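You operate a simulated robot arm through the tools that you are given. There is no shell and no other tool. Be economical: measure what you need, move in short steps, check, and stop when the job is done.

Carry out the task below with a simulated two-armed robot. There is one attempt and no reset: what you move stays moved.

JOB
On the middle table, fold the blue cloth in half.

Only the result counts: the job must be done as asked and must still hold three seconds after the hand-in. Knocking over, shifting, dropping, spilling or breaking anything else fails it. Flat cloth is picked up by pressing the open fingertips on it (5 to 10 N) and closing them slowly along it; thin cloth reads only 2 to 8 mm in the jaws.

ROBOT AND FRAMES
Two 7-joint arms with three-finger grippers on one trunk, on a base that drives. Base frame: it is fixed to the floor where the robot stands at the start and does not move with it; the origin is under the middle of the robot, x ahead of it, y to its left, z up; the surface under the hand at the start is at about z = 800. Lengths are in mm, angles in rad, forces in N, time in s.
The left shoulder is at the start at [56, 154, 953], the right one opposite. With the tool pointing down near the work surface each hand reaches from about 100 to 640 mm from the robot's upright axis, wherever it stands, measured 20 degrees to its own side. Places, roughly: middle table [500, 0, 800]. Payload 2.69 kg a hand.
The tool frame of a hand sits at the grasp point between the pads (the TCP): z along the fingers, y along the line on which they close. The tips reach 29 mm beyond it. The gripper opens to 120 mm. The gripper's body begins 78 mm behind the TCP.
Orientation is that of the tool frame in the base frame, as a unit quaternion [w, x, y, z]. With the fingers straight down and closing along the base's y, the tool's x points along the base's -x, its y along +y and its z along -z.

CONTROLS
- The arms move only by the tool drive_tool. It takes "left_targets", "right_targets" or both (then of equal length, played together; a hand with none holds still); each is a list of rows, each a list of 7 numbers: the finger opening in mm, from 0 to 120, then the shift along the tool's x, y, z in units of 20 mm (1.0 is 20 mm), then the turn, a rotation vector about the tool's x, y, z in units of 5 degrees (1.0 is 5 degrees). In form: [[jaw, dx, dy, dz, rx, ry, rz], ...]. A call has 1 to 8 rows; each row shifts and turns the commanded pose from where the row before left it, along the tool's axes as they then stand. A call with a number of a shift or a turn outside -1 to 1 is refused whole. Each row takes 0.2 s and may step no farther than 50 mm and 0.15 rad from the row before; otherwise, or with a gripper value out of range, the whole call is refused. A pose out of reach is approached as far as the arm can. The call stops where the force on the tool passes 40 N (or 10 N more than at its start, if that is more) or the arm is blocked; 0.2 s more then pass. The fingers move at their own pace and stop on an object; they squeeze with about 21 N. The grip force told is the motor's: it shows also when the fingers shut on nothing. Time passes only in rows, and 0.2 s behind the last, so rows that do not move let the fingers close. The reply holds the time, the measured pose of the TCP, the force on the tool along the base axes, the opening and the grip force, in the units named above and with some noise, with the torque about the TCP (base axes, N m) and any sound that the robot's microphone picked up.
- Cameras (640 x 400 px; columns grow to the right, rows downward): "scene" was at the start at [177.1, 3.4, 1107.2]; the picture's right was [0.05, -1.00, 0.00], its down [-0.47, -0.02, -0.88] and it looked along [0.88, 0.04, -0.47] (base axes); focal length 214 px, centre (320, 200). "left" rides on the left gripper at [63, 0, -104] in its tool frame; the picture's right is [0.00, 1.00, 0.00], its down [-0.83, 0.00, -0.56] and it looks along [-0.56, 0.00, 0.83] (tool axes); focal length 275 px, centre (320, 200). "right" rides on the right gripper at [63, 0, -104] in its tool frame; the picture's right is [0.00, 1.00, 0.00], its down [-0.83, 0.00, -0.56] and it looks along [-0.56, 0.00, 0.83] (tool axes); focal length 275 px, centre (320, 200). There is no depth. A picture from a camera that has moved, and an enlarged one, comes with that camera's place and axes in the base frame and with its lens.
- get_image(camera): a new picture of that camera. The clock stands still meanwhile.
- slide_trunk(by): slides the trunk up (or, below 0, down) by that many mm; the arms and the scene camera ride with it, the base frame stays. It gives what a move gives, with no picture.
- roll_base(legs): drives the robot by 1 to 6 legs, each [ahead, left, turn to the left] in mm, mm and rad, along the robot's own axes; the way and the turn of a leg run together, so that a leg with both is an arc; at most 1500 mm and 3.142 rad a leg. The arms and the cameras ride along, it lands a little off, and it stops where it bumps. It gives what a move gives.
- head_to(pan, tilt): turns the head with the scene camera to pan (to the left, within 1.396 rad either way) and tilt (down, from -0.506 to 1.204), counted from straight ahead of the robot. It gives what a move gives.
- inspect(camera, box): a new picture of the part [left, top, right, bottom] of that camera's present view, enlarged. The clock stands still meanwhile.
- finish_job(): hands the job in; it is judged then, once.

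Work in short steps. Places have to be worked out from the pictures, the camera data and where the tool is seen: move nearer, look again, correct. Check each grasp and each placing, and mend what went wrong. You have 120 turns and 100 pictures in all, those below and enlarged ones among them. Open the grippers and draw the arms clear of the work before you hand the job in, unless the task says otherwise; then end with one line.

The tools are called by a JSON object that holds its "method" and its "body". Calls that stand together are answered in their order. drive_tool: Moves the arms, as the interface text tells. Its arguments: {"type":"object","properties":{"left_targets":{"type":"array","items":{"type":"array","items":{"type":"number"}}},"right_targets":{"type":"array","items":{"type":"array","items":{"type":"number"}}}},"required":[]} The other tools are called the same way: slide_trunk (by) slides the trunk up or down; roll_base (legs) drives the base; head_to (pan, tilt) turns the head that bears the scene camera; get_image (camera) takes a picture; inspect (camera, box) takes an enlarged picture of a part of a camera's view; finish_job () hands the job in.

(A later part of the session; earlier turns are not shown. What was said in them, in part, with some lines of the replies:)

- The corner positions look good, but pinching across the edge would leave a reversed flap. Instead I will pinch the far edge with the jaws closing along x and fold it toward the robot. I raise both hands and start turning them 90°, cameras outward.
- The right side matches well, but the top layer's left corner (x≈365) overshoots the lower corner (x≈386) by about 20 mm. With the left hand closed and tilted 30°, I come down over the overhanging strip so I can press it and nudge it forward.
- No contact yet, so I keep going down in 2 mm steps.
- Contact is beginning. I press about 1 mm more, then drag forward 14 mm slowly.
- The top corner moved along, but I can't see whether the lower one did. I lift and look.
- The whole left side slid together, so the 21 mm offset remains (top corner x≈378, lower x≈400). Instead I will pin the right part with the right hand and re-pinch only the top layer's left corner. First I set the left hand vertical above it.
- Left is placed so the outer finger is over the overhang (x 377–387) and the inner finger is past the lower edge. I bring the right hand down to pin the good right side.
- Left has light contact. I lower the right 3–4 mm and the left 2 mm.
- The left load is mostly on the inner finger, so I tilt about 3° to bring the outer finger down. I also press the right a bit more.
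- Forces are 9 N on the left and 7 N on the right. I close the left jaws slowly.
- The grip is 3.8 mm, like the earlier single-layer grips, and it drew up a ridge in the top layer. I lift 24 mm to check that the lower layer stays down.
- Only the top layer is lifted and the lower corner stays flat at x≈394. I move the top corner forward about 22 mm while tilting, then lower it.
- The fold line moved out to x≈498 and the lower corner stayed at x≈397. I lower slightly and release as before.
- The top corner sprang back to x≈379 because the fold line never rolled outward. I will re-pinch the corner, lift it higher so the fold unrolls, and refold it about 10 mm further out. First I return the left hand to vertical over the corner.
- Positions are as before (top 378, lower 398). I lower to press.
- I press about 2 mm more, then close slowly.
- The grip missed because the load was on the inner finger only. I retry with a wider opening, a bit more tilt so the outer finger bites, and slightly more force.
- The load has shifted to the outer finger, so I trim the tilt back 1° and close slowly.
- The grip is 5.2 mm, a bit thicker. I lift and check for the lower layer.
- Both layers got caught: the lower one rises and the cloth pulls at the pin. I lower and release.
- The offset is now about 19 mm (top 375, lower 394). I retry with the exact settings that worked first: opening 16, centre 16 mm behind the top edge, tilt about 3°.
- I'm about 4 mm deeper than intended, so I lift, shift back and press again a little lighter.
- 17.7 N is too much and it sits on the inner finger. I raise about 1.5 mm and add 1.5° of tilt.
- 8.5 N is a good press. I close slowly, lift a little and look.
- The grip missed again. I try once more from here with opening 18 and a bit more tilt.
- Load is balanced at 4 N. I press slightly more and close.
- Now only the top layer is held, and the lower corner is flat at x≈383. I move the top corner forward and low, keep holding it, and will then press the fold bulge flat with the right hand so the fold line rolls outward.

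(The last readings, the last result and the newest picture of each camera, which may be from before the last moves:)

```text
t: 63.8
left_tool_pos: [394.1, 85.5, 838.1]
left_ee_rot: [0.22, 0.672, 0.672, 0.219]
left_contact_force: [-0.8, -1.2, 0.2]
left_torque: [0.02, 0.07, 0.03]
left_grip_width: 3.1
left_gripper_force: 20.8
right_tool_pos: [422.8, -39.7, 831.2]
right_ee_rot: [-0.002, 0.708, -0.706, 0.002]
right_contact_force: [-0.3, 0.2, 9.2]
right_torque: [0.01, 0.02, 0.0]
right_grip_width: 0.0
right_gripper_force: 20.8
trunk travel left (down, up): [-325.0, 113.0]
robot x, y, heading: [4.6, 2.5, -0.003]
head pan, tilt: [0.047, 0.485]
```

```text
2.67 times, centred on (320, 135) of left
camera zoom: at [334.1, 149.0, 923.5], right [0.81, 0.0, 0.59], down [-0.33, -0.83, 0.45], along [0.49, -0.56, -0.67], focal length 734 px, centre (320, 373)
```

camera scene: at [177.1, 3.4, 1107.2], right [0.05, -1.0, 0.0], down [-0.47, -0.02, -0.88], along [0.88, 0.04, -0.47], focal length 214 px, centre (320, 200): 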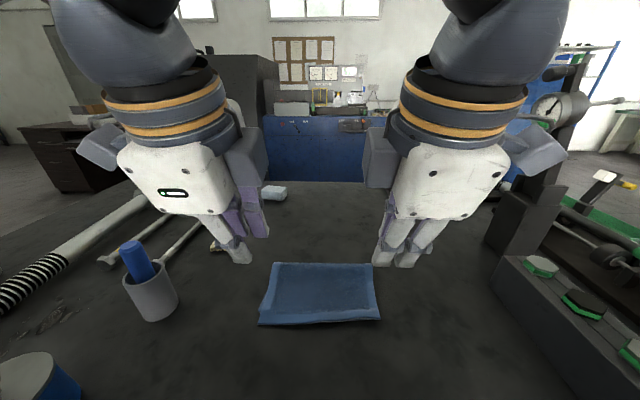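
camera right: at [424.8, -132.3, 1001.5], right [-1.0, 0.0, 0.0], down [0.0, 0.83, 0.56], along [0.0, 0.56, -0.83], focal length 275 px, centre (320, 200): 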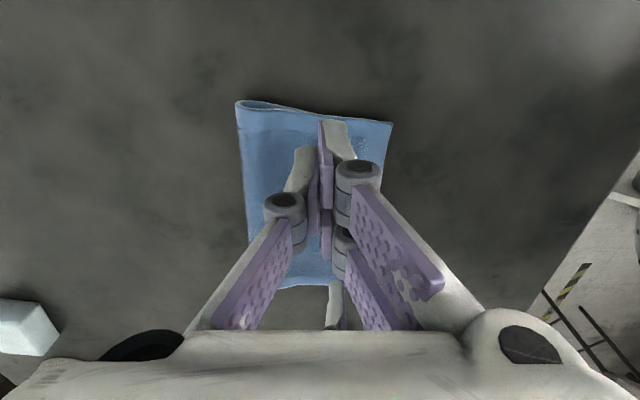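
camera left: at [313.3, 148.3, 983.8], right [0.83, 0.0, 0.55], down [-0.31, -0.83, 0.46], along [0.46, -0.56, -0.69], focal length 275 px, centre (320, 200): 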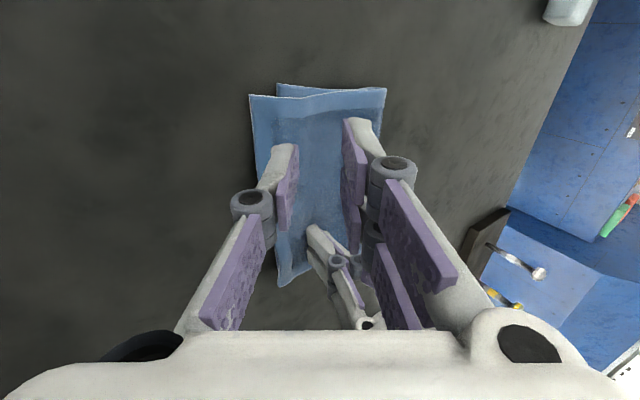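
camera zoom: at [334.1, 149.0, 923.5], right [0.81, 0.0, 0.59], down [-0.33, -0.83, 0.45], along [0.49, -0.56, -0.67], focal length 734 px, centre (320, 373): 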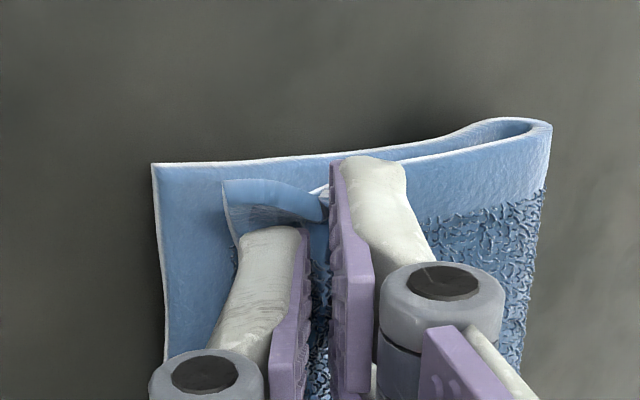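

The bulge at the fold is clear to see. The left keeps holding while I move the right hand up, forward and across, above the fold's left end.

{"method": "drive_tool", "body": {"right_targets": [[0, 0, 0, -1, 0, 0, 0], [0, 0, 0, -1, 0, 0, 0], [0, 0, 0, -0.5, 0, 0, 0], [0, 0, -0.85, 0, 0, 0, 0], [0, 0, -0.85, 0, 0, 0, 0], [0, 0, -0.85, 0, 0, 0, 0], [0, 0, -0.85, 0, 0, 0, 0], [0, 0, 0, 0, 0, 0, 0]]}}

{"method": "drive_tool", "body": {"right_targets": [[0, -0.9, 0, 0, 0, 0, 0], [0, -0.9, 0, 0, 0, 0, 0], [0, -0.9, 0, 0, 0, 0, 0], [0, -0.9, 0, 0, 0, 0, 0], [0, -0.9, 0, 0, 0, 0, 0], [0, 0, 0, 0, 0, 0, 0]]}}

{"method": "get_image", "body": {"camera": "right"}}

{"method": "get_image", "body": {"camera": "left"}}

```text
t: 65.6
left_tool_pos: [395.6, 86.5, 838.3]
left_ee_rot: [0.219, 0.673, 0.672, 0.219]
left_contact_force: [-0.3, -0.6, 0.2]
left_torque: [0.01, 0.07, -0.01]
left_grip_width: 3.2
left_gripper_force: 20.6
right_tool_pos: [491.9, -39.1, 880.9]
right_ee_rot: [0.0, -0.707, 0.707, 0.001]
right_contact_force: [0.2, -0.2, -0.8]
right_torque: [0.01, 0.0, 0.03]
right_grip_width: 0.1
right_gripper_force: 21.2
trunk travel left (down, up): [-325.0, 113.0]
robot x, y, heading: [1.3, 0.4, 0.004]
head pan, tilt: [0.047, 0.485]
```

```text
t: 67.0
left_tool_pos: [395.7, 86.3, 839.0]
left_ee_rot: [0.219, 0.672, 0.673, 0.219]
left_contact_force: [-0.5, -0.1, 0.7]
left_torque: [0.01, 0.08, -0.02]
left_grip_width: 3.7
left_gripper_force: 21.5
right_tool_pos: [492.1, 50.6, 881.4]
right_ee_rot: [-0.001, 0.707, -0.707, 0.0]
right_contact_force: [0.3, -0.1, 0.1]
right_torque: [0.0, 0.01, 0.0]
right_grip_width: 0.1
right_gripper_force: 20.9
trunk travel left (down, up): [-325.0, 113.0]
robot x, y, heading: [0.5, 0.4, 0.001]
head pan, tilt: [0.047, 0.485]
```

```text
45 pictures are left
camera right: at [491.8, -12.6, 985.6], right [-1.0, 0.0, 0.0], down [0.0, 0.83, 0.56], along [0.0, 0.56, -0.83], focal length 275 px, centre (320, 200)
```

right: 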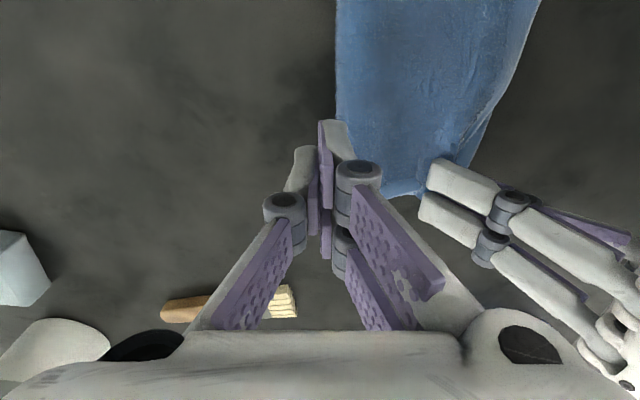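

```text
44 pictures are left
camera left: at [334.5, 149.0, 923.4], right [0.81, 0.0, 0.59], down [-0.33, -0.83, 0.45], along [0.49, -0.56, -0.67], focal length 275 px, centre (320, 200)
```

left: 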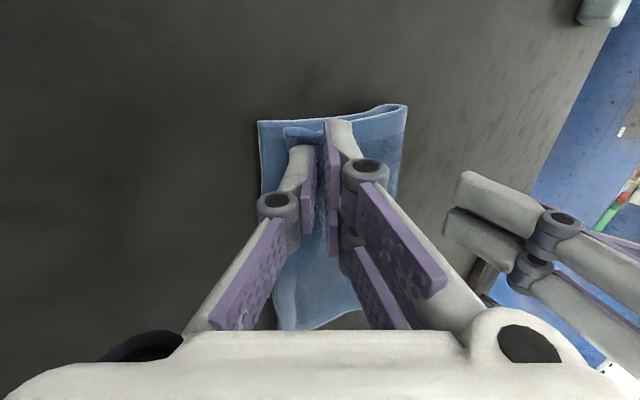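

The fold edge is at x≈480, just short of the right fingertips. I shift back to x≈466, y≈70 and descend onto the bulge.

{"method": "drive_tool", "body": {"right_targets": [[0, -0.9, 0.65, 0, 0, 0, 0], [0, 0, 0.65, 0, 0, 0, 0], [0, 0, 0, 0.8, 0, 0, 0], [0, 0, 0, 0.8, 0, 0, 0], [0, 0, 0, 0.5, 0, 0, 0], [0, 0, 0, 0.25, 0, 0, 0], [0, 0, 0, 0, 0, 0, 0]]}}

{"method": "inspect", "body": {"camera": "right", "box": [200, 30, 520, 230]}}

```text
t: 68.6
left_tool_pos: [395.6, 87.0, 837.8]
left_ee_rot: [0.219, 0.672, 0.673, 0.219]
left_contact_force: [0.0, -0.4, 0.0]
left_torque: [-0.01, 0.03, 0.01]
left_grip_width: 3.4
left_gripper_force: 20.5
right_tool_pos: [465.4, 67.3, 832.7]
right_ee_rot: [-0.001, -0.707, 0.708, 0.0]
right_contact_force: [0.4, -0.2, 1.9]
right_torque: [-0.02, 0.02, 0.02]
right_grip_width: 0.0
right_gripper_force: 21.2
trunk travel left (down, up): [-325.0, 113.0]
robot x, y, heading: [3.1, -1.9, 0.001]
head pan, tilt: [0.047, 0.485]
```

```text
2.00 times, centred on (360, 130) of right
camera zoom: at [464.7, 4.8, 937.6], right [-1.0, 0.0, 0.0], down [0.0, 0.83, 0.56], along [0.0, 0.56, -0.83], focal length 551 px, centre (240, 340)
```

zoom: 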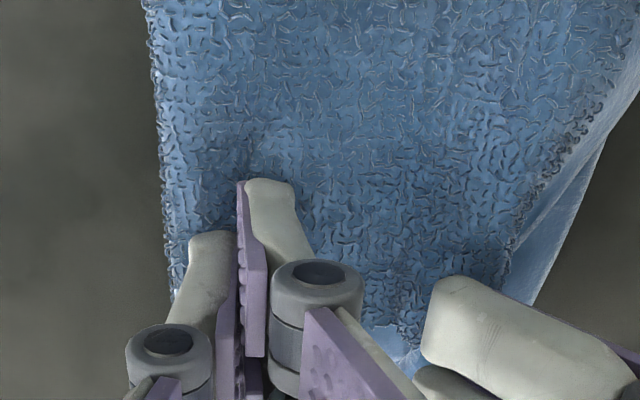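

The bulge is pressed down and the fold edge is at x≈483. I add a little pressure and stroke forward 16 mm.

{"method": "drive_tool", "body": {"right_targets": [[0, 0, 0, 0.08, 0, 0, 0], [0, 0, -0.2, 0, 0, 0, 0], [0, 0, -0.2, 0, 0, 0, 0], [0, 0, -0.2, 0, 0, 0, 0], [0, 0, -0.2, 0, 0, 0, 0], [0, 0, 0, 0, 0, 0, 0]]}}

{"method": "inspect", "body": {"camera": "right", "box": [200, 30, 520, 230]}}

{"method": "inspect", "body": {"camera": "left", "box": [200, 60, 440, 210]}}

```text
t: 70.0
left_tool_pos: [395.8, 85.9, 840.0]
left_ee_rot: [0.218, 0.673, 0.672, 0.219]
left_contact_force: [3.1, -1.4, -0.7]
left_torque: [-0.05, -0.03, 0.03]
left_grip_width: 3.3
left_gripper_force: 21.5
right_tool_pos: [481.6, 67.5, 832.0]
right_ee_rot: [-0.001, 0.707, -0.707, -0.001]
right_contact_force: [-4.3, 1.1, 4.1]
right_torque: [0.0, 0.1, 0.01]
right_grip_width: 0.0
right_gripper_force: 21.0
trunk travel left (down, up): [-325.0, 113.0]
robot x, y, heading: [-2.7, 0.6, -0.005]
head pan, tilt: [0.047, 0.485]
```

```text
2.00 times, centred on (360, 130) of right
camera zoom: at [482.0, 5.7, 936.9], right [-1.0, 0.0, 0.0], down [0.0, 0.83, 0.56], along [0.0, 0.56, -0.83], focal length 551 px, centre (240, 340)
```

zoom: 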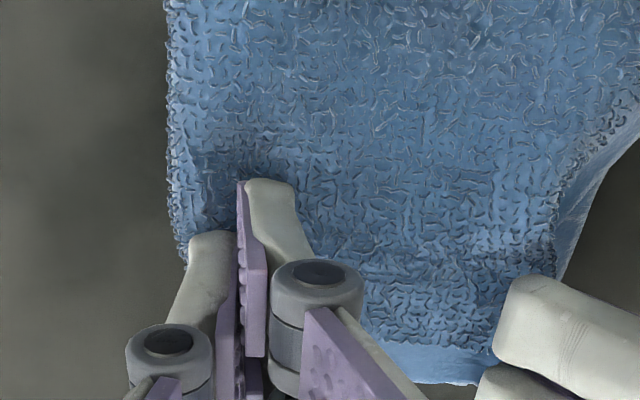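

```text
2.67 times, centred on (320, 135) of left
camera zoom: at [334.3, 149.1, 923.5], right [0.81, 0.0, 0.59], down [-0.33, -0.83, 0.45], along [0.49, -0.56, -0.67], focal length 734 px, centre (320, 373)
```

zoom: 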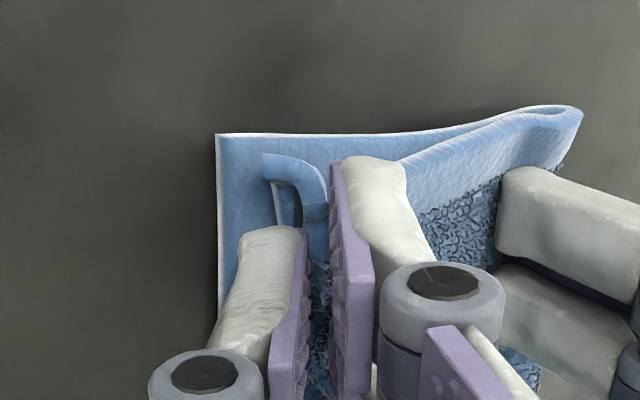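

The stroke dragged the lower layer along (corner now x≈400) and took up the slack. I lift the right hand, push the held top edge another 20 mm forward, and look at the bulge before pressing straight down on it.

{"method": "drive_tool", "body": {"right_targets": [[0, 0, 0, -0.6, 0, 0, 0], [0, 0, 0, -0.6, 0, 0, 0], [0, 0, 0, 0, 0, 0, 0], [0, 0, 0, 0, 0, 0, 0], [0, 0, 0, 0, 0, 0, 0]], "left_targets": [[0, 0, 0, 0, 0, 0, 0], [0, 0, 0, 0, 0, 0, 0], [0, 0, 0.4, 0.29, 0, 0, 0], [0, 0, 0.4, 0.29, 0, 0, 0], [0, 0, 0, 0, 0, 0, 0]]}}

{"method": "inspect", "body": {"camera": "right", "box": [200, 30, 520, 230]}}

{"method": "inspect", "body": {"camera": "left", "box": [200, 60, 440, 210]}}

```text
t: 71.2
left_tool_pos: [414.6, 86.6, 837.7]
left_ee_rot: [0.219, 0.673, 0.672, 0.218]
left_contact_force: [0.7, 0.1, -0.4]
left_torque: [0.02, 0.07, 0.01]
left_grip_width: 3.2
left_gripper_force: 20.7
right_tool_pos: [480.7, 68.6, 855.8]
right_ee_rot: [0.0, 0.708, -0.707, 0.0]
right_contact_force: [0.4, -0.1, -0.2]
right_torque: [-0.02, -0.01, 0.0]
right_grip_width: 0.0
right_gripper_force: 21.0
trunk travel left (down, up): [-325.0, 113.0]
robot x, y, heading: [0.2, 1.7, 0.006]
head pan, tilt: [0.047, 0.485]
```

```text
2.00 times, centred on (360, 130) of right
camera zoom: at [481.8, 5.7, 960.6], right [-1.0, 0.0, 0.0], down [0.0, 0.83, 0.56], along [0.0, 0.56, -0.83], focal length 551 px, centre (240, 340)
```

zoom: 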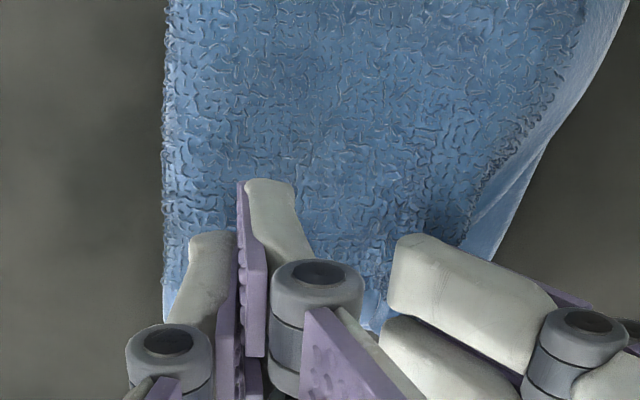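

```text
2.67 times, centred on (320, 135) of left
camera zoom: at [354.8, 149.0, 923.6], right [0.81, 0.0, 0.59], down [-0.33, -0.83, 0.45], along [0.49, -0.56, -0.67], focal length 734 px, centre (320, 373)
```

zoom: 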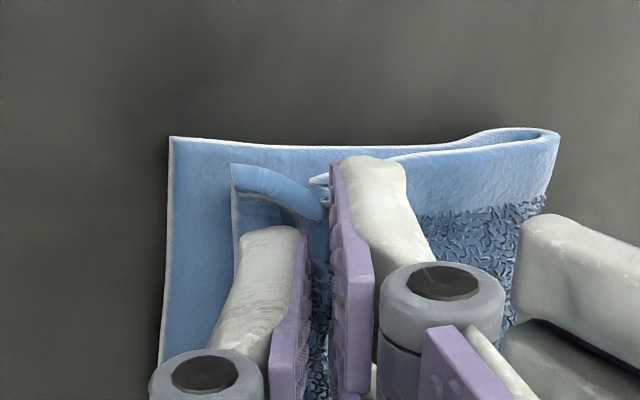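

The top edge (≈413) now roughly matches the lower edge (≈411), with the fold at about x≈508. This time I pin both layers with the right hand before releasing the left, to stop springback.

{"method": "drive_tool", "body": {"right_targets": [[0, 0, 0, 0.6, 0, 0, 0], [0, 0, 0, 0.5, 0, 0, 0], [0, 0, 0, 0.1, 0, 0, 0], [0, 0, 0, 0.05, 0, 0, 0], [0, 0, 0, 0, 0, 0, 0]]}}

{"method": "inspect", "body": {"camera": "left", "box": [200, 60, 440, 210]}}

```text
t: 72.4
left_tool_pos: [415.1, 85.6, 839.7]
left_ee_rot: [0.218, 0.673, 0.672, 0.219]
left_contact_force: [-0.5, 0.1, 0.8]
left_torque: [0.01, 0.05, -0.01]
left_grip_width: 3.2
left_gripper_force: 21.2
right_tool_pos: [482.4, 68.0, 831.2]
right_ee_rot: [0.001, -0.707, 0.707, -0.001]
right_contact_force: [1.8, 0.1, 8.0]
right_torque: [0.05, -0.04, 0.03]
right_grip_width: 0.0
right_gripper_force: 21.1
trunk travel left (down, up): [-325.0, 113.0]
robot x, y, heading: [-1.5, -1.2, -0.002]
head pan, tilt: [0.047, 0.485]
```

```text
2.67 times, centred on (320, 135) of left
camera zoom: at [354.5, 149.0, 923.8], right [0.81, 0.0, 0.59], down [-0.33, -0.83, 0.45], along [0.49, -0.56, -0.67], focal length 734 px, centre (320, 373)
```

zoom: 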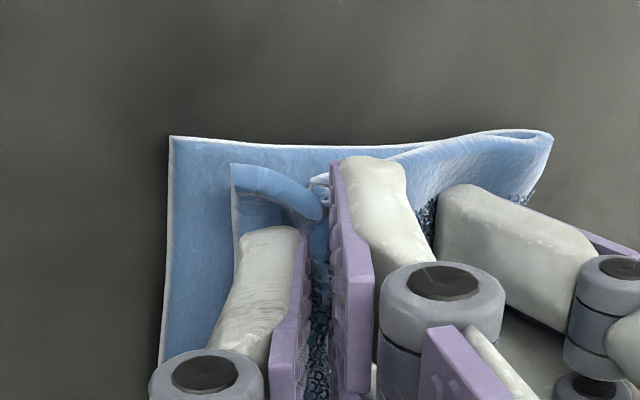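

Pinned with 8 N. I lower the left a little, open it and withdraw slowly.

{"method": "drive_tool", "body": {"left_targets": [[0, 0, -0.09, 0.12, 0, 0, 0], [6, 0, 0.05, 0, 0, 0, 0], [12, 0, 0.15, 0, 0, 0, 0], [18, 0, 0.15, 0, 0, 0, 0], [24, 0, 0.15, 0, 0, 0, 0], [30, 0, 0.15, -0.2, 0, 0, 0], [30, 0, 0, -0.6, 0, 0, 0], [30, 0, 0, -0.9, 0, 0, 0]]}}

{"method": "drive_tool", "body": {"left_targets": [[30, 0, 0, -0.9, 0, 0, 0], [30, 0, 0, -0.9, 0, 0, 0], [30, 0, 0, -0.9, 0, 0, 0]]}}

{"method": "get_image", "body": {"camera": "left"}}

{"method": "inspect", "body": {"camera": "left", "box": [200, 60, 440, 210]}}

```text
t: 74.2
left_tool_pos: [405.5, 86.6, 870.5]
left_ee_rot: [0.218, 0.672, 0.673, 0.219]
left_contact_force: [-0.1, 0.5, -0.2]
left_torque: [0.03, -0.04, -0.01]
left_grip_width: 29.8
left_gripper_force: 0.1
right_tool_pos: [480.7, 67.4, 832.0]
right_ee_rot: [0.0, 0.707, -0.707, 0.001]
right_contact_force: [2.2, -0.4, 9.7]
right_torque: [0.05, -0.03, -0.02]
right_grip_width: 0.0
right_gripper_force: 20.7
trunk travel left (down, up): [-325.0, 113.0]
robot x, y, heading: [1.1, 0.8, -0.003]
head pan, tilt: [0.047, 0.485]
```

```text
t: 75.0
left_tool_pos: [373.4, 85.6, 914.4]
left_ee_rot: [0.219, 0.673, 0.672, 0.218]
left_contact_force: [-0.2, 0.6, 0.2]
left_torque: [-0.01, -0.02, -0.04]
left_grip_width: 29.9
left_gripper_force: 0.0
right_tool_pos: [480.9, 67.6, 831.1]
right_ee_rot: [0.0, 0.707, -0.707, 0.001]
right_contact_force: [1.9, 1.4, 10.2]
right_torque: [0.03, -0.03, 0.0]
right_grip_width: 0.0
right_gripper_force: 21.3
trunk travel left (down, up): [-325.0, 113.0]
robot x, y, heading: [-0.7, 4.8, -0.001]
head pan, tilt: [0.047, 0.485]
```

```text
37 pictures are left
camera left: at [312.4, 149.2, 999.3], right [0.81, -0.01, 0.59], down [-0.33, -0.83, 0.45], along [0.49, -0.56, -0.67], focal length 275 px, centre (320, 200)
```

left: 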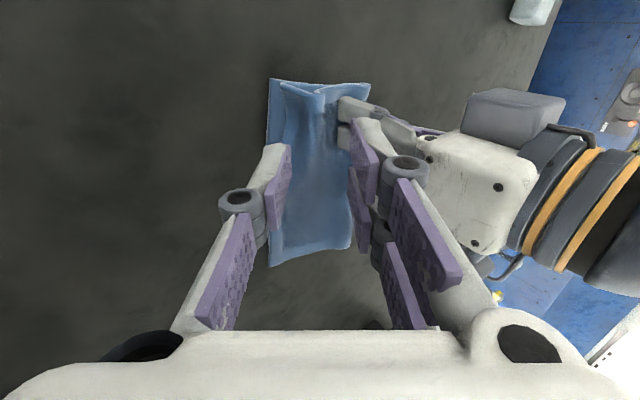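

```text
2.67 times, centred on (320, 135) of left
camera zoom: at [312.4, 149.2, 999.3], right [0.81, -0.01, 0.59], down [-0.33, -0.83, 0.45], along [0.49, -0.56, -0.67], focal length 734 px, centre (320, 373)
```

zoom: 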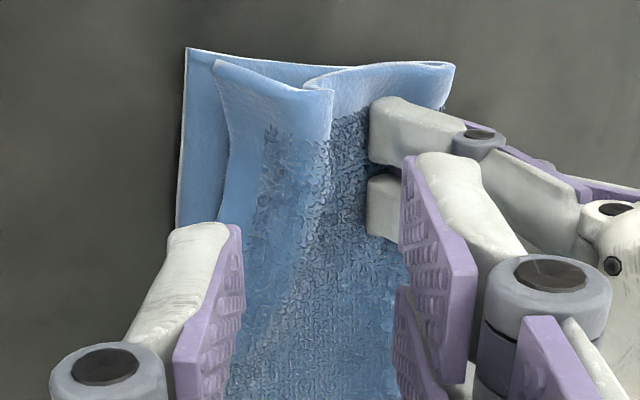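

The edges now align (top ≈413, lower ≈411), leaving a standing bulge behind them. I pin the near-left edge with the left hand so the bulge can then be ironed out over the fold with the right.

{"method": "drive_tool", "body": {"left_targets": [[0, 0, 0.54, 0.39, 0, 0, 0], [0, 0, 0.54, 0.39, 0, 0, 0], [0, 0, 0.54, 0.39, 0, 0, 0], [0, 0, -0.55, 0.76, 0, 0, 0], [0, 0, -0.55, 0.76, 0, 0, 0], [0, 0, -0.55, 0.76, 0, 0, 0], [0, 0, -0.44, 0.6, 0, 0, 0], [0, 0, 0, 0, 0, 0, 0]]}}

{"method": "inspect", "body": {"camera": "left", "box": [200, 60, 440, 210]}}

```text
t: 76.8
left_tool_pos: [412.5, 84.6, 843.0]
left_ee_rot: [0.218, 0.673, 0.672, 0.218]
left_contact_force: [-0.5, -0.1, -0.9]
left_torque: [-0.02, 0.01, -0.01]
left_grip_width: 0.1
left_gripper_force: 21.1
right_tool_pos: [482.2, 66.9, 832.8]
right_ee_rot: [0.0, -0.707, 0.707, 0.0]
right_contact_force: [1.6, 1.5, 10.7]
right_torque: [0.01, -0.03, 0.01]
right_grip_width: 0.0
right_gripper_force: 20.9
trunk travel left (down, up): [-325.0, 113.0]
robot x, y, heading: [2.2, 1.2, 0.002]
head pan, tilt: [0.047, 0.485]
```

```text
2.67 times, centred on (320, 135) of left
camera zoom: at [351.3, 148.1, 928.8], right [0.81, 0.0, 0.59], down [-0.33, -0.83, 0.45], along [0.49, -0.56, -0.67], focal length 734 px, centre (320, 373)
```

zoom: 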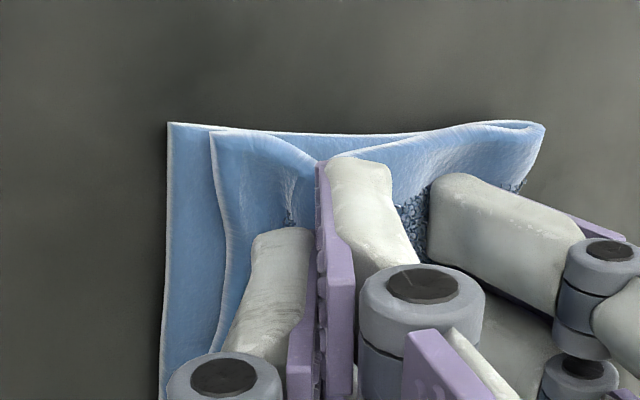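

The top edge sits within about 4 mm of the lower one. I press down to pin.

{"method": "drive_tool", "body": {"left_targets": [[0, 0, -0.2, 0.28, 0, 0, 0], [0, 0, -0.06, 0.08, 0, 0, 0], [0, 0, 0, 0, 0, 0, 0]]}}

{"method": "drive_tool", "body": {"left_targets": [[0, 0, -0.06, 0.08, 0, 0, 0], [0, 0, 0, 0, 0, 0, 0]]}}

```text
t: 77.6
left_tool_pos: [412.0, 85.8, 833.0]
left_ee_rot: [0.219, 0.672, 0.672, 0.218]
left_contact_force: [-0.8, -0.3, 1.4]
left_torque: [0.0, -0.03, 0.0]
left_grip_width: 0.1
left_gripper_force: 21.0
right_tool_pos: [480.8, 67.8, 831.1]
right_ee_rot: [0.0, 0.707, -0.707, 0.001]
right_contact_force: [1.1, 0.9, 9.4]
right_torque: [0.05, -0.06, 0.02]
right_grip_width: 0.1
right_gripper_force: 20.5
trunk travel left (down, up): [-325.0, 113.0]
robot x, y, heading: [-1.9, -1.1, -0.001]
head pan, tilt: [0.047, 0.485]
```

```text
t: 78.2
left_tool_pos: [413.4, 85.4, 832.4]
left_ee_rot: [0.219, 0.672, 0.672, 0.22]
left_contact_force: [-0.3, 0.2, 1.6]
left_torque: [0.03, 0.0, -0.01]
left_grip_width: 0.1
left_gripper_force: 20.8
right_tool_pos: [481.9, 67.3, 831.7]
right_ee_rot: [0.001, -0.707, 0.707, 0.0]
right_contact_force: [2.1, 1.2, 9.1]
right_torque: [0.04, -0.02, 0.01]
right_grip_width: 0.0
right_gripper_force: 20.7
trunk travel left (down, up): [-325.0, 113.0]
robot x, y, heading: [-3.9, 0.2, 0.006]
head pan, tilt: [0.047, 0.485]
```

{"method": "drive_tool", "body": {"left_targets": [[0, 0, -0.06, 0.08, 0, 0, 0], [0, 0, -0.06, 0.08, 0, 0, 0], [0, 0, 0, 0, 0, 0, 0]]}}

```text
t: 79.0
left_tool_pos: [413.7, 85.2, 829.4]
left_ee_rot: [0.221, 0.672, 0.672, 0.22]
left_contact_force: [-2.9, 0.1, 20.5]
left_torque: [-0.01, -0.07, 0.03]
left_grip_width: 0.2
left_gripper_force: 20.8
right_tool_pos: [479.6, 68.6, 831.2]
right_ee_rot: [-0.001, 0.707, -0.707, 0.0]
right_contact_force: [1.5, 0.2, 5.7]
right_torque: [0.0, -0.03, 0.02]
right_grip_width: 0.2
right_gripper_force: 20.3
trunk travel left (down, up): [-325.0, 113.0]
robot x, y, heading: [-1.9, -0.1, 0.001]
head pan, tilt: [0.047, 0.485]
```

The left pins at 20 N. I raise the right hand and move it to x≈456, y≈45, behind the bulge and clear of the left gripper.

{"method": "drive_tool", "body": {"right_targets": [[0, 0, 0, -0.8, 0, 0, 0], [0, 0, 0, -0.7, 0, 0, 0], [0, 0.6, 0, 0, 0, 0, 0], [0, 0.6, 0, 0, 0, 0, 0], [0, 0, 0.65, 0, 0, 0, 0], [0, 0, 0.6, 0, 0, 0, 0], [0, 0, 0, 0, 0, 0, 0]]}}

{"method": "inspect", "body": {"camera": "left", "box": [200, 60, 440, 210]}}

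{"method": "inspect", "body": {"camera": "right", "box": [200, 30, 520, 230]}}

```text
t: 80.6
left_tool_pos: [411.7, 85.5, 829.3]
left_ee_rot: [0.221, 0.672, 0.672, 0.22]
left_contact_force: [-2.0, 0.2, 31.8]
left_torque: [-0.02, -0.21, -0.02]
left_grip_width: 0.2
left_gripper_force: 20.8
right_tool_pos: [454.2, 43.1, 862.9]
right_ee_rot: [0.0, -0.707, 0.707, -0.001]
right_contact_force: [0.0, 0.1, 0.5]
right_torque: [0.0, -0.03, 0.02]
right_grip_width: 0.0
right_gripper_force: 21.1
trunk travel left (down, up): [-325.0, 113.0]
robot x, y, heading: [-0.8, -0.2, -0.0]
head pan, tilt: [0.047, 0.485]
```

```text
2.67 times, centred on (320, 135) of left
camera zoom: at [351.0, 147.9, 914.3], right [0.81, 0.0, 0.59], down [-0.33, -0.83, 0.45], along [0.49, -0.56, -0.67], focal length 734 px, centre (320, 373)
```

zoom: 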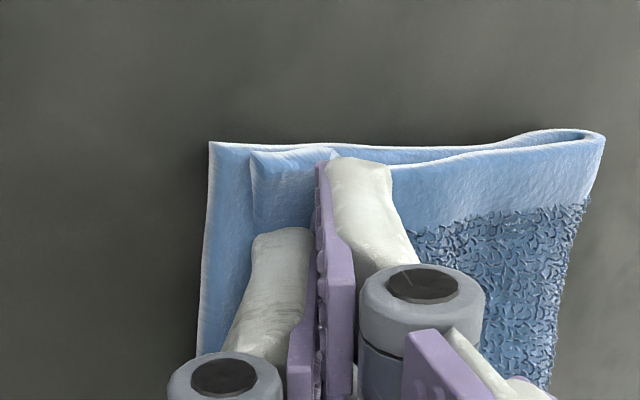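

```text
2.00 times, centred on (360, 130) of right
camera zoom: at [454.8, -19.3, 967.4], right [-1.0, 0.0, 0.0], down [0.0, 0.83, 0.56], along [0.0, 0.56, -0.83], focal length 551 px, centre (240, 340)
```

zoom: 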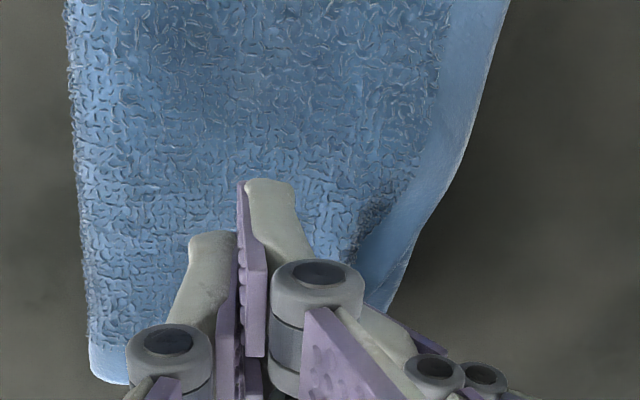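

The pin holds: lower ≈410, top ≈416, fold ≈505–510. I ease the left pin a little, lower the right and stroke forward toward the fold.

{"method": "drive_tool", "body": {"left_targets": [[0, 0, 0.03, -0.04, 0, 0, 0], [0, 0, 0, 0, 0, 0, 0], [0, 0, 0, 0, 0, 0, 0], [0, 0, 0, 0, 0, 0, 0]], "right_targets": [[0, 0, 0, 0.7, 0, 0, 0], [0, 0, 0, 0.7, 0, 0, 0], [0, 0, 0, 0.1, 0, 0, 0], [0, 0, 0, 0, 0, 0, 0]]}}

{"method": "drive_tool", "body": {"right_targets": [[0, 0, -0.35, 0.03, 0, 0, 0], [0, 0, -0.35, 0, 0, 0, 0], [0, 0, -0.35, 0, 0, 0, 0], [0, 0, -0.35, 0, 0, 0, 0], [0, 0, -0.35, 0, 0, 0, 0], [0, 0, -0.35, 0, 0, 0, 0], [0, 0, 0, 0, 0, 0, 0]]}}

{"method": "inspect", "body": {"camera": "left", "box": [200, 60, 440, 210]}}

{"method": "inspect", "body": {"camera": "right", "box": [200, 30, 520, 230]}}

```text
t: 81.6
left_tool_pos: [411.6, 85.3, 829.7]
left_ee_rot: [0.219, 0.672, 0.672, 0.219]
left_contact_force: [1.7, -3.4, 23.6]
left_torque: [-0.08, -0.23, -0.03]
left_grip_width: 0.1
left_gripper_force: 21.2
right_tool_pos: [456.2, 41.6, 831.4]
right_ee_rot: [0.0, -0.707, 0.707, -0.001]
right_contact_force: [-0.6, -0.5, 4.7]
right_torque: [-0.02, -0.02, 0.0]
right_grip_width: 0.1
right_gripper_force: 21.1
trunk travel left (down, up): [-325.0, 113.0]
robot x, y, heading: [-0.8, 0.2, -0.001]
head pan, tilt: [0.047, 0.485]
```

```text
t: 83.2
left_tool_pos: [411.7, 85.2, 829.8]
left_ee_rot: [0.219, 0.672, 0.673, 0.22]
left_contact_force: [6.2, -3.3, 17.6]
left_torque: [-0.11, -0.25, 0.0]
left_grip_width: 0.3
left_gripper_force: 21.4
right_tool_pos: [498.0, 43.7, 831.9]
right_ee_rot: [0.001, -0.707, 0.707, -0.001]
right_contact_force: [-7.6, 2.0, 8.6]
right_torque: [0.05, 0.2, 0.0]
right_grip_width: 0.1
right_gripper_force: 20.6
trunk travel left (down, up): [-325.0, 113.0]
robot x, y, heading: [0.8, 2.8, -0.003]
head pan, tilt: [0.047, 0.485]
```

```text
2.67 times, centred on (320, 135) of left
camera zoom: at [351.1, 148.2, 914.9], right [0.81, 0.0, 0.59], down [-0.33, -0.83, 0.45], along [0.49, -0.56, -0.67], focal length 734 px, centre (320, 373)
```

zoom: 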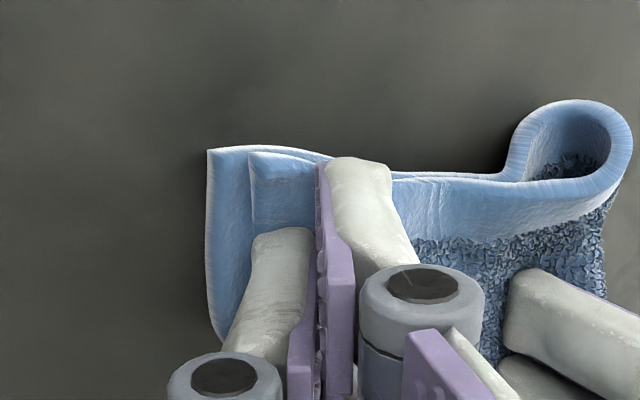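

```text
2.00 times, centred on (360, 130) of right
camera zoom: at [498.0, -19.7, 936.0], right [-1.0, 0.0, 0.0], down [0.0, 0.83, 0.56], along [0.0, 0.56, -0.83], focal length 551 px, centre (240, 340)
```

zoom: 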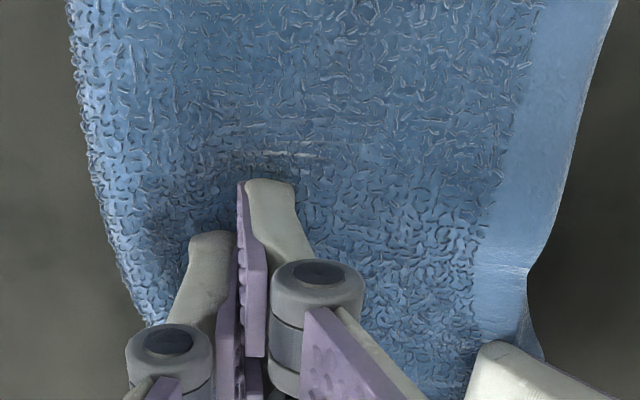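

That worked: the slack is now a big loop at the fold. Keeping the left pinned, I lift the right and come down on the loop to flatten it outward.

{"method": "drive_tool", "body": {"right_targets": [[0, 0, 0, -0.9, 0, 0, 0], [0, 0, 0, -0.9, 0, 0, 0], [0, -0.5, -0.4, 0, 0, 0, 0], [0, -0.5, -0.4, 0, 0, 0, 0], [0, 0, 0, 0.9, 0, 0, 0], [0, 0, 0, 0.8, 0, 0, 0], [0, 0, 0, 0.12, 0, 0, 0], [0, 0, 0, 0, 0, 0, 0]]}}

{"method": "inspect", "body": {"camera": "left", "box": [200, 60, 440, 210]}}

{"method": "inspect", "body": {"camera": "right", "box": [200, 30, 520, 230]}}

```text
t: 85.0
left_tool_pos: [411.3, 84.8, 830.1]
left_ee_rot: [0.22, 0.672, 0.673, 0.219]
left_contact_force: [0.2, -2.5, 18.6]
left_torque: [-0.01, -0.11, -0.01]
left_grip_width: 0.0
left_gripper_force: 20.8
right_tool_pos: [514.9, 63.4, 830.9]
right_ee_rot: [-0.001, 0.707, -0.707, 0.0]
right_contact_force: [-0.3, 0.2, 6.9]
right_torque: [0.03, 0.01, -0.03]
right_grip_width: 0.1
right_gripper_force: 21.1
trunk travel left (down, up): [-325.0, 113.0]
robot x, y, heading: [-0.4, 0.9, -0.001]
head pan, tilt: [0.047, 0.485]
```

```text
2.67 times, centred on (320, 135) of left
camera zoom: at [351.3, 148.2, 914.8], right [0.81, 0.0, 0.59], down [-0.33, -0.83, 0.45], along [0.49, -0.56, -0.67], focal length 734 px, centre (320, 373)
```

zoom: 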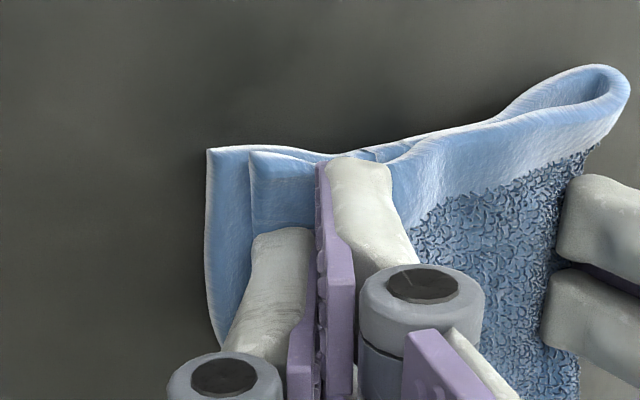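

```text
2.00 times, centred on (360, 130) of right
camera zoom: at [514.3, 1.6, 935.8], right [-1.0, 0.0, 0.0], down [-0.01, 0.83, 0.56], along [0.0, 0.56, -0.83], focal length 551 px, centre (240, 340)
```

zoom: 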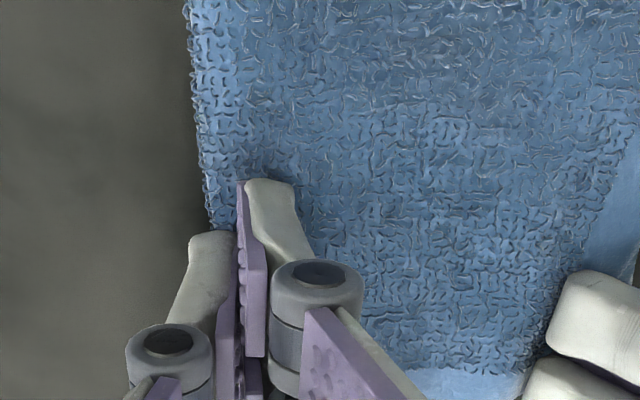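

The fold edge is now at about x≈522 on the left. I lift the right hand clear first, with the left still pinning, and look.

{"method": "drive_tool", "body": {"right_targets": [[0, 0, 0, -0.5, 0, 0, 0], [0, 0, 0, -1, 0, 0, 0], [0, 0, 0, -1, 0, 0, 0], [0, 1, 0, -1, 0, 0, 0], [0, 1, 0, 0, 0, 0, 0], [0, 1, 0, 0, 0, 0, 0], [0, 1, 0, 0, 0, 0, 0]]}}

{"method": "inspect", "body": {"camera": "left", "box": [200, 60, 440, 210]}}

{"method": "get_image", "body": {"camera": "right"}}

```text
t: 86.6
left_tool_pos: [411.3, 85.5, 829.6]
left_ee_rot: [0.219, 0.673, 0.672, 0.219]
left_contact_force: [-1.7, -2.6, 20.1]
left_torque: [-0.04, -0.07, 0.0]
left_grip_width: 0.0
left_gripper_force: 20.6
right_tool_pos: [513.6, -15.5, 901.9]
right_ee_rot: [-0.002, 0.708, -0.707, 0.001]
right_contact_force: [-0.7, -0.3, 0.6]
right_torque: [0.0, 0.0, 0.03]
right_grip_width: 0.0
right_gripper_force: 20.7
trunk travel left (down, up): [-325.0, 113.0]
robot x, y, heading: [-2.6, 2.2, 0.002]
head pan, tilt: [0.047, 0.485]
```

```text
2.67 times, centred on (320, 135) of left
camera zoom: at [351.4, 148.2, 914.7], right [0.81, 0.0, 0.59], down [-0.33, -0.83, 0.45], along [0.49, -0.56, -0.67], focal length 734 px, centre (320, 373)
```

zoom: 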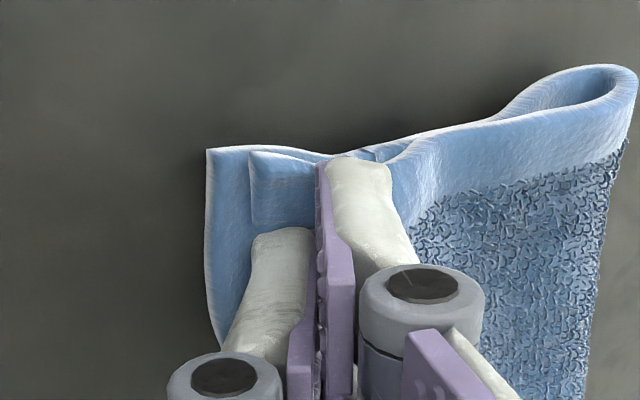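

```text
27 pictures are left
camera right: at [514.1, -78.5, 1005.3], right [-1.0, 0.0, 0.0], down [0.0, 0.83, 0.56], along [0.0, 0.56, -0.83], focal length 275 px, centre (320, 200)
```

right: 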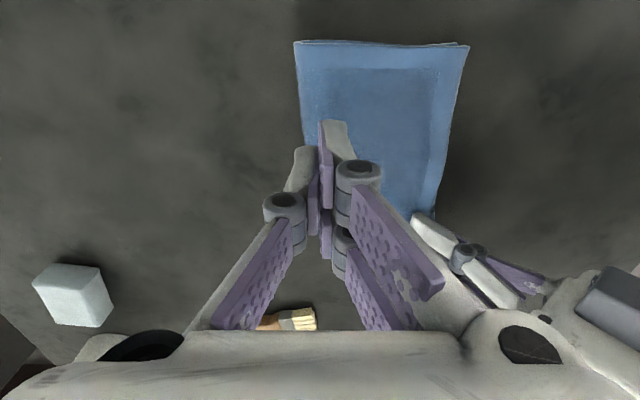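

The fold holds, with some loop. I lift the left hand straight up and check.

{"method": "drive_tool", "body": {"left_targets": [[0, 0, 0.3, -0.4, 0, 0, 0], [0, 0, 0.5, -0.8, 0, 0, 0], [0, 0, 0, -1, 0, 0, 0], [0, 0, 0, -1, 0, 0, 0], [0, 0, 0, -1, 0, 0, 0]]}}

{"method": "inspect", "body": {"camera": "left", "box": [200, 40, 440, 190]}}

{"method": "inspect", "body": {"camera": "scene", "box": [240, 225, 400, 325]}}

```text
t: 87.8
left_tool_pos: [377.1, 83.8, 907.4]
left_ee_rot: [0.219, 0.672, 0.672, 0.219]
left_contact_force: [0.0, -0.5, 0.0]
left_torque: [-0.01, 0.0, 0.01]
left_grip_width: 0.0
left_gripper_force: 21.0
right_tool_pos: [514.7, -15.8, 900.8]
right_ee_rot: [0.0, 0.708, -0.707, 0.0]
right_contact_force: [0.3, -0.4, 0.3]
right_torque: [0.0, 0.02, -0.03]
right_grip_width: 0.1
right_gripper_force: 21.1
trunk travel left (down, up): [-325.0, 113.0]
robot x, y, heading: [-0.1, 1.6, 0.002]
head pan, tilt: [0.047, 0.485]
```

```text
2.67 times, centred on (320, 115) of left
camera zoom: at [316.5, 146.8, 991.7], right [0.81, 0.0, 0.59], down [-0.33, -0.83, 0.45], along [0.49, -0.56, -0.67], focal length 734 px, centre (320, 427)
```

zoom: 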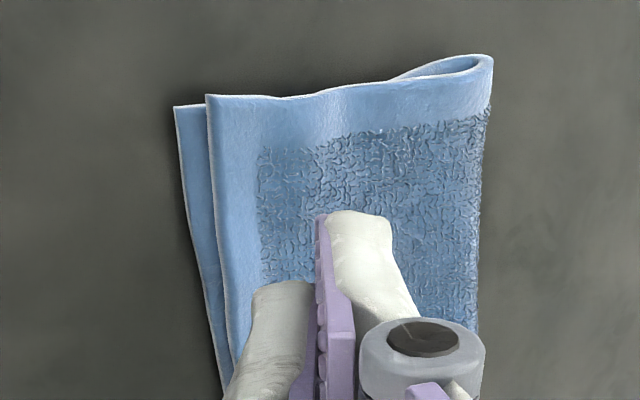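

```text
4.00 times, centred on (320, 275) of scene
camera zoom: at [177.0, 3.4, 1107.2], right [0.05, -1.0, 0.0], down [-0.47, -0.02, -0.88], along [0.88, 0.04, -0.47], focal length 858 px, centre (320, -100)
```

zoom: 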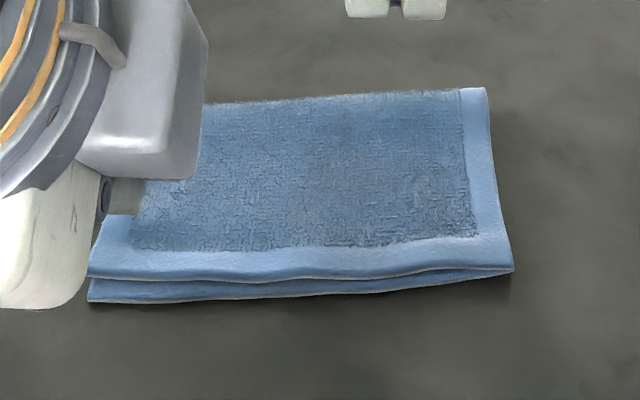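

The left offset is now only about 7 mm (lower 408, top 415) and the right side is aligned. The fold's left end is a little puffed, so I give it one gentle vertical press with the right hand.

{"method": "drive_tool", "body": {"right_targets": [[0, -1, 0.1, 0, 0, 0, 0], [0, -1, 0.1, 0, 0, 0, 0], [0, -1, 0.1, 0, 0, 0, 0], [0, -1, 0.1, 0, 0, 0, 0], [0, -1, 0.1, 0.5, 0, 0, 0], [0, 0, 0, 1, 0, 0, 0], [0, 0, 0, 1, 0, 0, 0], [0, 0, 0, 0.7, 0, 0, 0]]}}

{"method": "drive_tool", "body": {"right_targets": [[0, 0, 0, 0.25, 0, 0, 0], [0, 0, 0, 0, 0, 0, 0], [0, 0, 0, -0.8, 0, 0, 0], [0, 0, 0, -1, 0, 0, 0], [0, 0, 0, -1, 0, 0, 0], [0, 1, 0, -1, 0, 0, 0], [0, 1, 0, 0, 0, 0, 0], [0, 1, 0, 0, 0, 0, 0]]}}

{"method": "inspect", "body": {"camera": "left", "box": [200, 40, 440, 190]}}

```text
t: 89.6
left_tool_pos: [376.9, 83.2, 906.2]
left_ee_rot: [0.218, 0.673, 0.672, 0.218]
left_contact_force: [0.6, -0.8, -0.2]
left_torque: [-0.03, -0.01, -0.01]
left_grip_width: 0.0
left_gripper_force: 21.1
right_tool_pos: [505.6, 71.8, 844.6]
right_ee_rot: [-0.001, 0.707, -0.707, 0.0]
right_contact_force: [-0.4, -0.6, 0.9]
right_torque: [-0.04, 0.0, -0.01]
right_grip_width: 0.0
right_gripper_force: 21.1
right hand out of reach, approached as far as the arm can: row 5
trunk travel left (down, up): [-325.0, 113.0]
robot x, y, heading: [1.5, -1.7, -0.001]
head pan, tilt: [0.047, 0.485]
```

```text
t: 91.4
left_tool_pos: [377.2, 84.2, 907.2]
left_ee_rot: [0.218, 0.673, 0.673, 0.219]
left_contact_force: [0.3, -0.7, 0.3]
left_torque: [0.03, 0.0, -0.03]
left_grip_width: 0.0
left_gripper_force: 21.2
right_tool_pos: [504.2, 11.4, 915.4]
right_ee_rot: [0.001, 0.707, -0.707, -0.001]
right_contact_force: [-0.2, 0.3, -0.4]
right_torque: [0.02, -0.03, 0.0]
right_grip_width: 0.0
right_gripper_force: 21.2
trunk travel left (down, up): [-325.0, 113.0]
robot x, y, heading: [1.0, -2.3, -0.004]
head pan, tilt: [0.047, 0.485]
```

```text
2.67 times, centred on (320, 115) of left
camera zoom: at [316.8, 146.5, 991.5], right [0.81, 0.0, 0.59], down [-0.33, -0.83, 0.45], along [0.49, -0.56, -0.67], focal length 734 px, centre (320, 427)
```

zoom: 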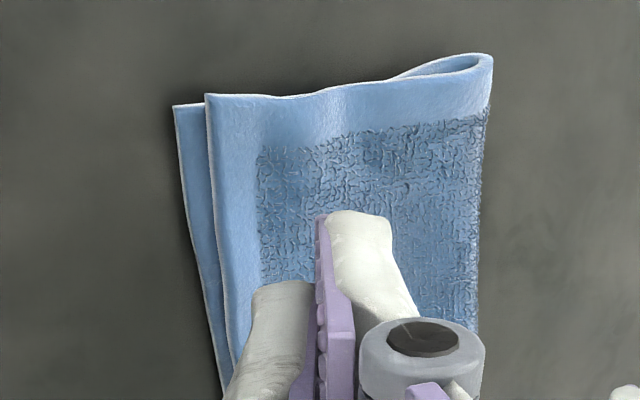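

Good. The extreme left end of the fold is still slightly puffed and out of the right hand's reach. I clear the right hand and bring the left upright for a gentle press there.

{"method": "drive_tool", "body": {"right_targets": [[0, 1, 0, -0.3, 0, 0, 0], [0, 1, 0, -0.3, 0, 0, 0], [0, 1, 0, -0.3, 0, 0, 0], [0, 1, 0, -0.3, 0, 0, 0], [0, 1, 0, -0.3, 0, 0, 0], [0, 1, 0.5, 0, 0, 0, 0], [0, 1, 0.5, 0, 0, 0, 0], [0, 0, 0.5, 0, 0, 0, 0]], "left_targets": [[0, 0, 0, 0, 1, 0, 0], [0, 0, 0, 0, 1, 0, 0], [0, 0, 0, 0, 1, 0, 0], [0, 0, 0, 0, 1, 0, 0], [0, 0, 0, 0, 1, 0, 0], [0, 0, 0, 0, 1, 0, 0], [0, 0, 0, 0, 1, 0, 0], [0, 0, 0, 0, 0.2, 0, 0]]}}

{"method": "drive_tool", "body": {"left_targets": [[0, 0.1, 1, 0, 0, 0, 0], [0, 0.1, 1, 0, 0, 0, 0], [0, 0.1, 1, 0, 0, 0, 0], [0, 0.1, 1, 0, 0, 0, 0], [0, 0, 1, 0, 0, 0, 0], [0, 0, 1, 0, 0, 0, 0], [0, 0, 0, 1, 0, 0, 0], [0, 0, 0, 1, 0, 0, 0]]}}

{"method": "get_image", "body": {"camera": "left"}}

```text
t: 93.2
left_tool_pos: [375.9, 85.0, 907.5]
left_ee_rot: [0.0, 0.707, 0.707, 0.0]
left_contact_force: [0.3, 0.6, -0.7]
left_torque: [0.04, 0.03, 0.02]
left_grip_width: 0.0
left_gripper_force: 20.8
right_tool_pos: [474.1, -128.5, 945.5]
right_ee_rot: [-0.001, 0.707, -0.707, 0.001]
right_contact_force: [0.1, -0.2, -0.4]
right_torque: [-0.01, 0.0, 0.0]
right_grip_width: 0.1
right_gripper_force: 21.7
trunk travel left (down, up): [-325.0, 113.0]
robot x, y, heading: [-0.9, 1.4, -0.002]
head pan, tilt: [0.047, 0.485]
```

```text
t: 95.0
left_tool_pos: [496.5, 95.2, 865.4]
left_ee_rot: [0.0, 0.708, 0.707, 0.0]
left_contact_force: [-0.1, -0.5, 0.2]
left_torque: [0.0, 0.02, 0.0]
left_grip_width: 0.0
left_gripper_force: 21.0
right_tool_pos: [473.8, -128.8, 945.3]
right_ee_rot: [0.0, -0.707, 0.707, 0.0]
right_contact_force: [0.2, -0.3, 0.3]
right_torque: [-0.01, -0.01, -0.01]
right_grip_width: 0.0
right_gripper_force: 21.0
trunk travel left (down, up): [-325.0, 113.0]
robot x, y, heading: [-0.5, -1.8, 0.001]
head pan, tilt: [0.047, 0.485]
```

```text
23 pictures are left
camera left: at [497.9, 157.4, 970.0], right [1.0, -0.01, 0.0], down [0.0, -0.83, 0.56], along [0.0, -0.56, -0.83], focal length 275 px, centre (320, 200)
```

left: 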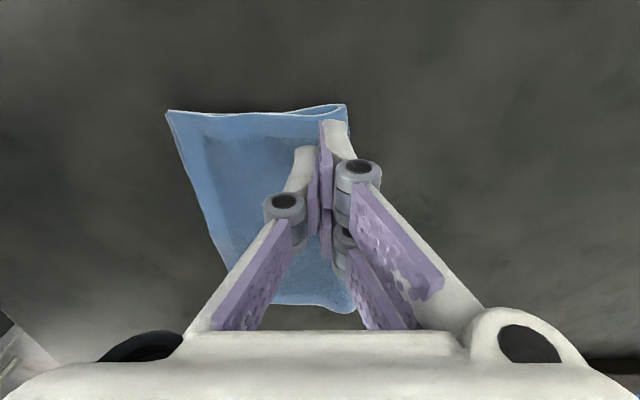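

The left hand is over the puffed end (fold edge x≈514). I press down lightly, then lift away.

{"method": "drive_tool", "body": {"left_targets": [[0, 0, 0, 0.8, 0, 0, 0], [0, 0, 0, 0.6, 0, 0, 0], [0, 0, 0, 0.25, 0, 0, 0], [0, 0, 0, 0, 0, 0, 0]]}}

{"method": "drive_tool", "body": {"left_targets": [[0, 0, 0, -0.8, 0, 0, 0], [0, 0, 0, -1, 0, 0, 0], [0, 0, 0, -1, 0, 0, 0], [0, 1, 0, -1, 0, 0, 0], [0, 1, 0, -1, 0, 0, 0], [0, 1, 0, -1, 0, 0, 0]]}}

{"method": "get_image", "body": {"camera": "left"}}

{"method": "inspect", "body": {"camera": "scene", "box": [240, 225, 400, 325]}}

```text
t: 96.0
left_tool_pos: [496.2, 93.8, 833.6]
left_ee_rot: [0.0, 0.707, 0.707, -0.001]
left_contact_force: [-0.1, 1.2, 2.6]
left_torque: [0.0, -0.02, 0.01]
left_grip_width: 0.3
left_gripper_force: 20.7
right_tool_pos: [473.9, -127.1, 945.0]
right_ee_rot: [0.0, 0.707, -0.707, 0.0]
right_contact_force: [-0.6, -1.0, -0.9]
right_torque: [-0.02, -0.01, -0.03]
right_grip_width: 0.2
right_gripper_force: 20.9
trunk travel left (down, up): [-325.0, 113.0]
robot x, y, heading: [-1.6, -0.6, -0.0]
head pan, tilt: [0.047, 0.485]
```

```text
t: 97.4
left_tool_pos: [495.5, 154.2, 950.0]
left_ee_rot: [0.0, 0.707, 0.707, 0.0]
left_contact_force: [-0.7, 0.3, 0.0]
left_torque: [0.0, 0.0, 0.03]
left_grip_width: 0.0
left_gripper_force: 21.1
right_tool_pos: [474.0, -126.9, 945.6]
right_ee_rot: [0.0, 0.707, -0.707, 0.0]
right_contact_force: [0.2, 0.0, 0.5]
right_torque: [-0.04, -0.03, 0.03]
right_grip_width: 0.0
right_gripper_force: 21.4
trunk travel left (down, up): [-325.0, 113.0]
robot x, y, heading: [-0.5, 2.1, 0.004]
head pan, tilt: [0.047, 0.485]
```

```text
22 pictures are left
camera left: at [496.2, 217.6, 1055.1], right [1.0, 0.0, 0.0], down [0.0, -0.83, 0.56], along [0.0, -0.56, -0.83], focal length 275 px, centre (320, 200)
```

left: 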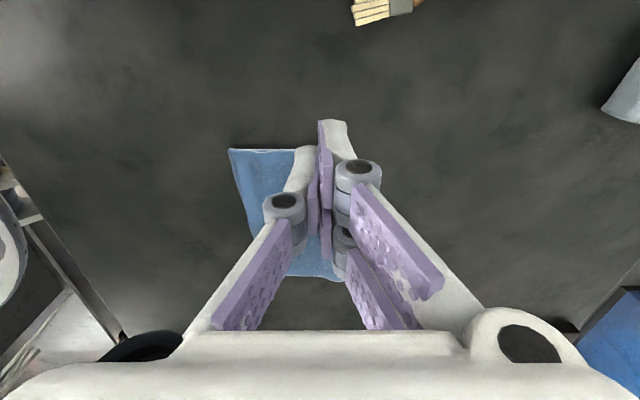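

```text
4.00 times, centred on (320, 275) of scene
camera zoom: at [177.0, 3.6, 1107.2], right [0.05, -1.0, 0.0], down [-0.47, -0.02, -0.88], along [0.88, 0.04, -0.47], focal length 858 px, centre (320, -100)
```

zoom: 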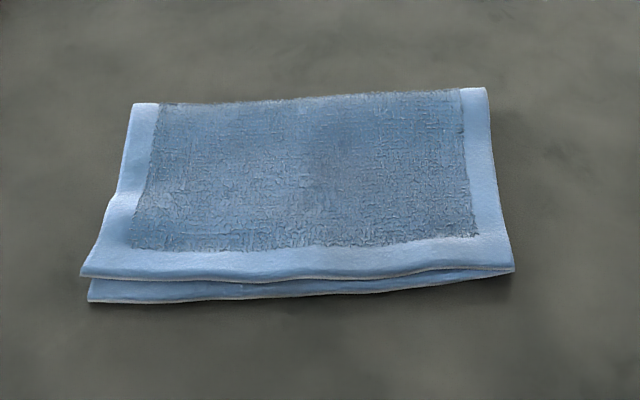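

The fold is now neat: the edges agree within about 8 mm on the left and coincide on the right. I open both grippers, raise them clear and check the whole scene.

{"method": "drive_tool", "body": {"left_targets": [[40, 0.5, -0.5, -0.8, 0, 0, 0], [80, 0.5, -0.5, -0.8, 0, 0, 0], [80, 0.5, -0.5, -0.5, 0, 0, 0], [80, 0, 0, 0, 0, 0, 0]], "right_targets": [[40, 0.3, 0.5, -0.8, 0, 0, 0], [80, 0.3, 0.5, -0.8, 0, 0, 0], [80, 0, 0.5, -0.5, 0, 0, 0], [80, 0, 0, 0, 0, 0, 0]]}}

{"method": "get_image", "body": {"camera": "scene"}}

```text
t: 98.4
left_tool_pos: [466.3, 185.0, 989.2]
left_ee_rot: [0.0, 0.707, 0.707, 0.001]
left_contact_force: [0.2, -0.1, -0.3]
left_torque: [-0.02, 0.0, 0.02]
left_grip_width: 80.0
left_gripper_force: 0.1
right_tool_pos: [443.0, -140.8, 988.2]
right_ee_rot: [0.0, 0.707, -0.707, 0.0]
right_contact_force: [-0.2, 0.3, -0.1]
right_torque: [-0.01, -0.01, -0.01]
right_grip_width: 79.8
right_gripper_force: 0.1
trunk travel left (down, up): [-325.0, 113.0]
robot x, y, heading: [2.0, 1.9, 0.0]
head pan, tilt: [0.047, 0.485]
```

```text
20 pictures are left
camera scene: at [177.2, 3.3, 1107.2], right [0.05, -1.0, 0.0], down [-0.47, -0.02, -0.88], along [0.88, 0.04, -0.47], focal length 214 px, centre (320, 200)
```

scene: 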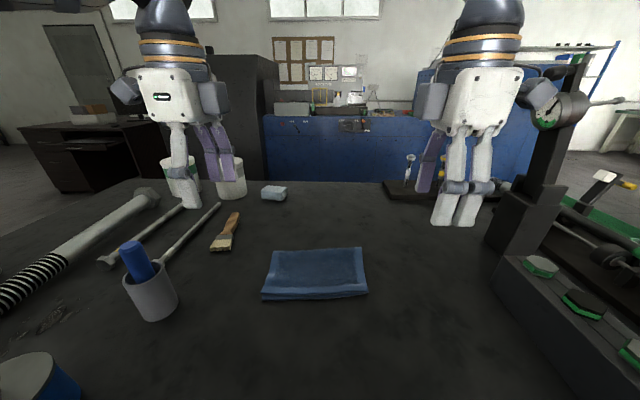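

The cloth is folded in half, everything else is where it was, and both hands are open and clear. I hand in the job.

{"method": "finish_job", "body": {}}

```text
The job is handed in.
```

The blue cloth is folded in half on the middle table: its edges meet on the right and are about 8 mm apart on the left, nothing else was moved, and both grippers are open and clear.
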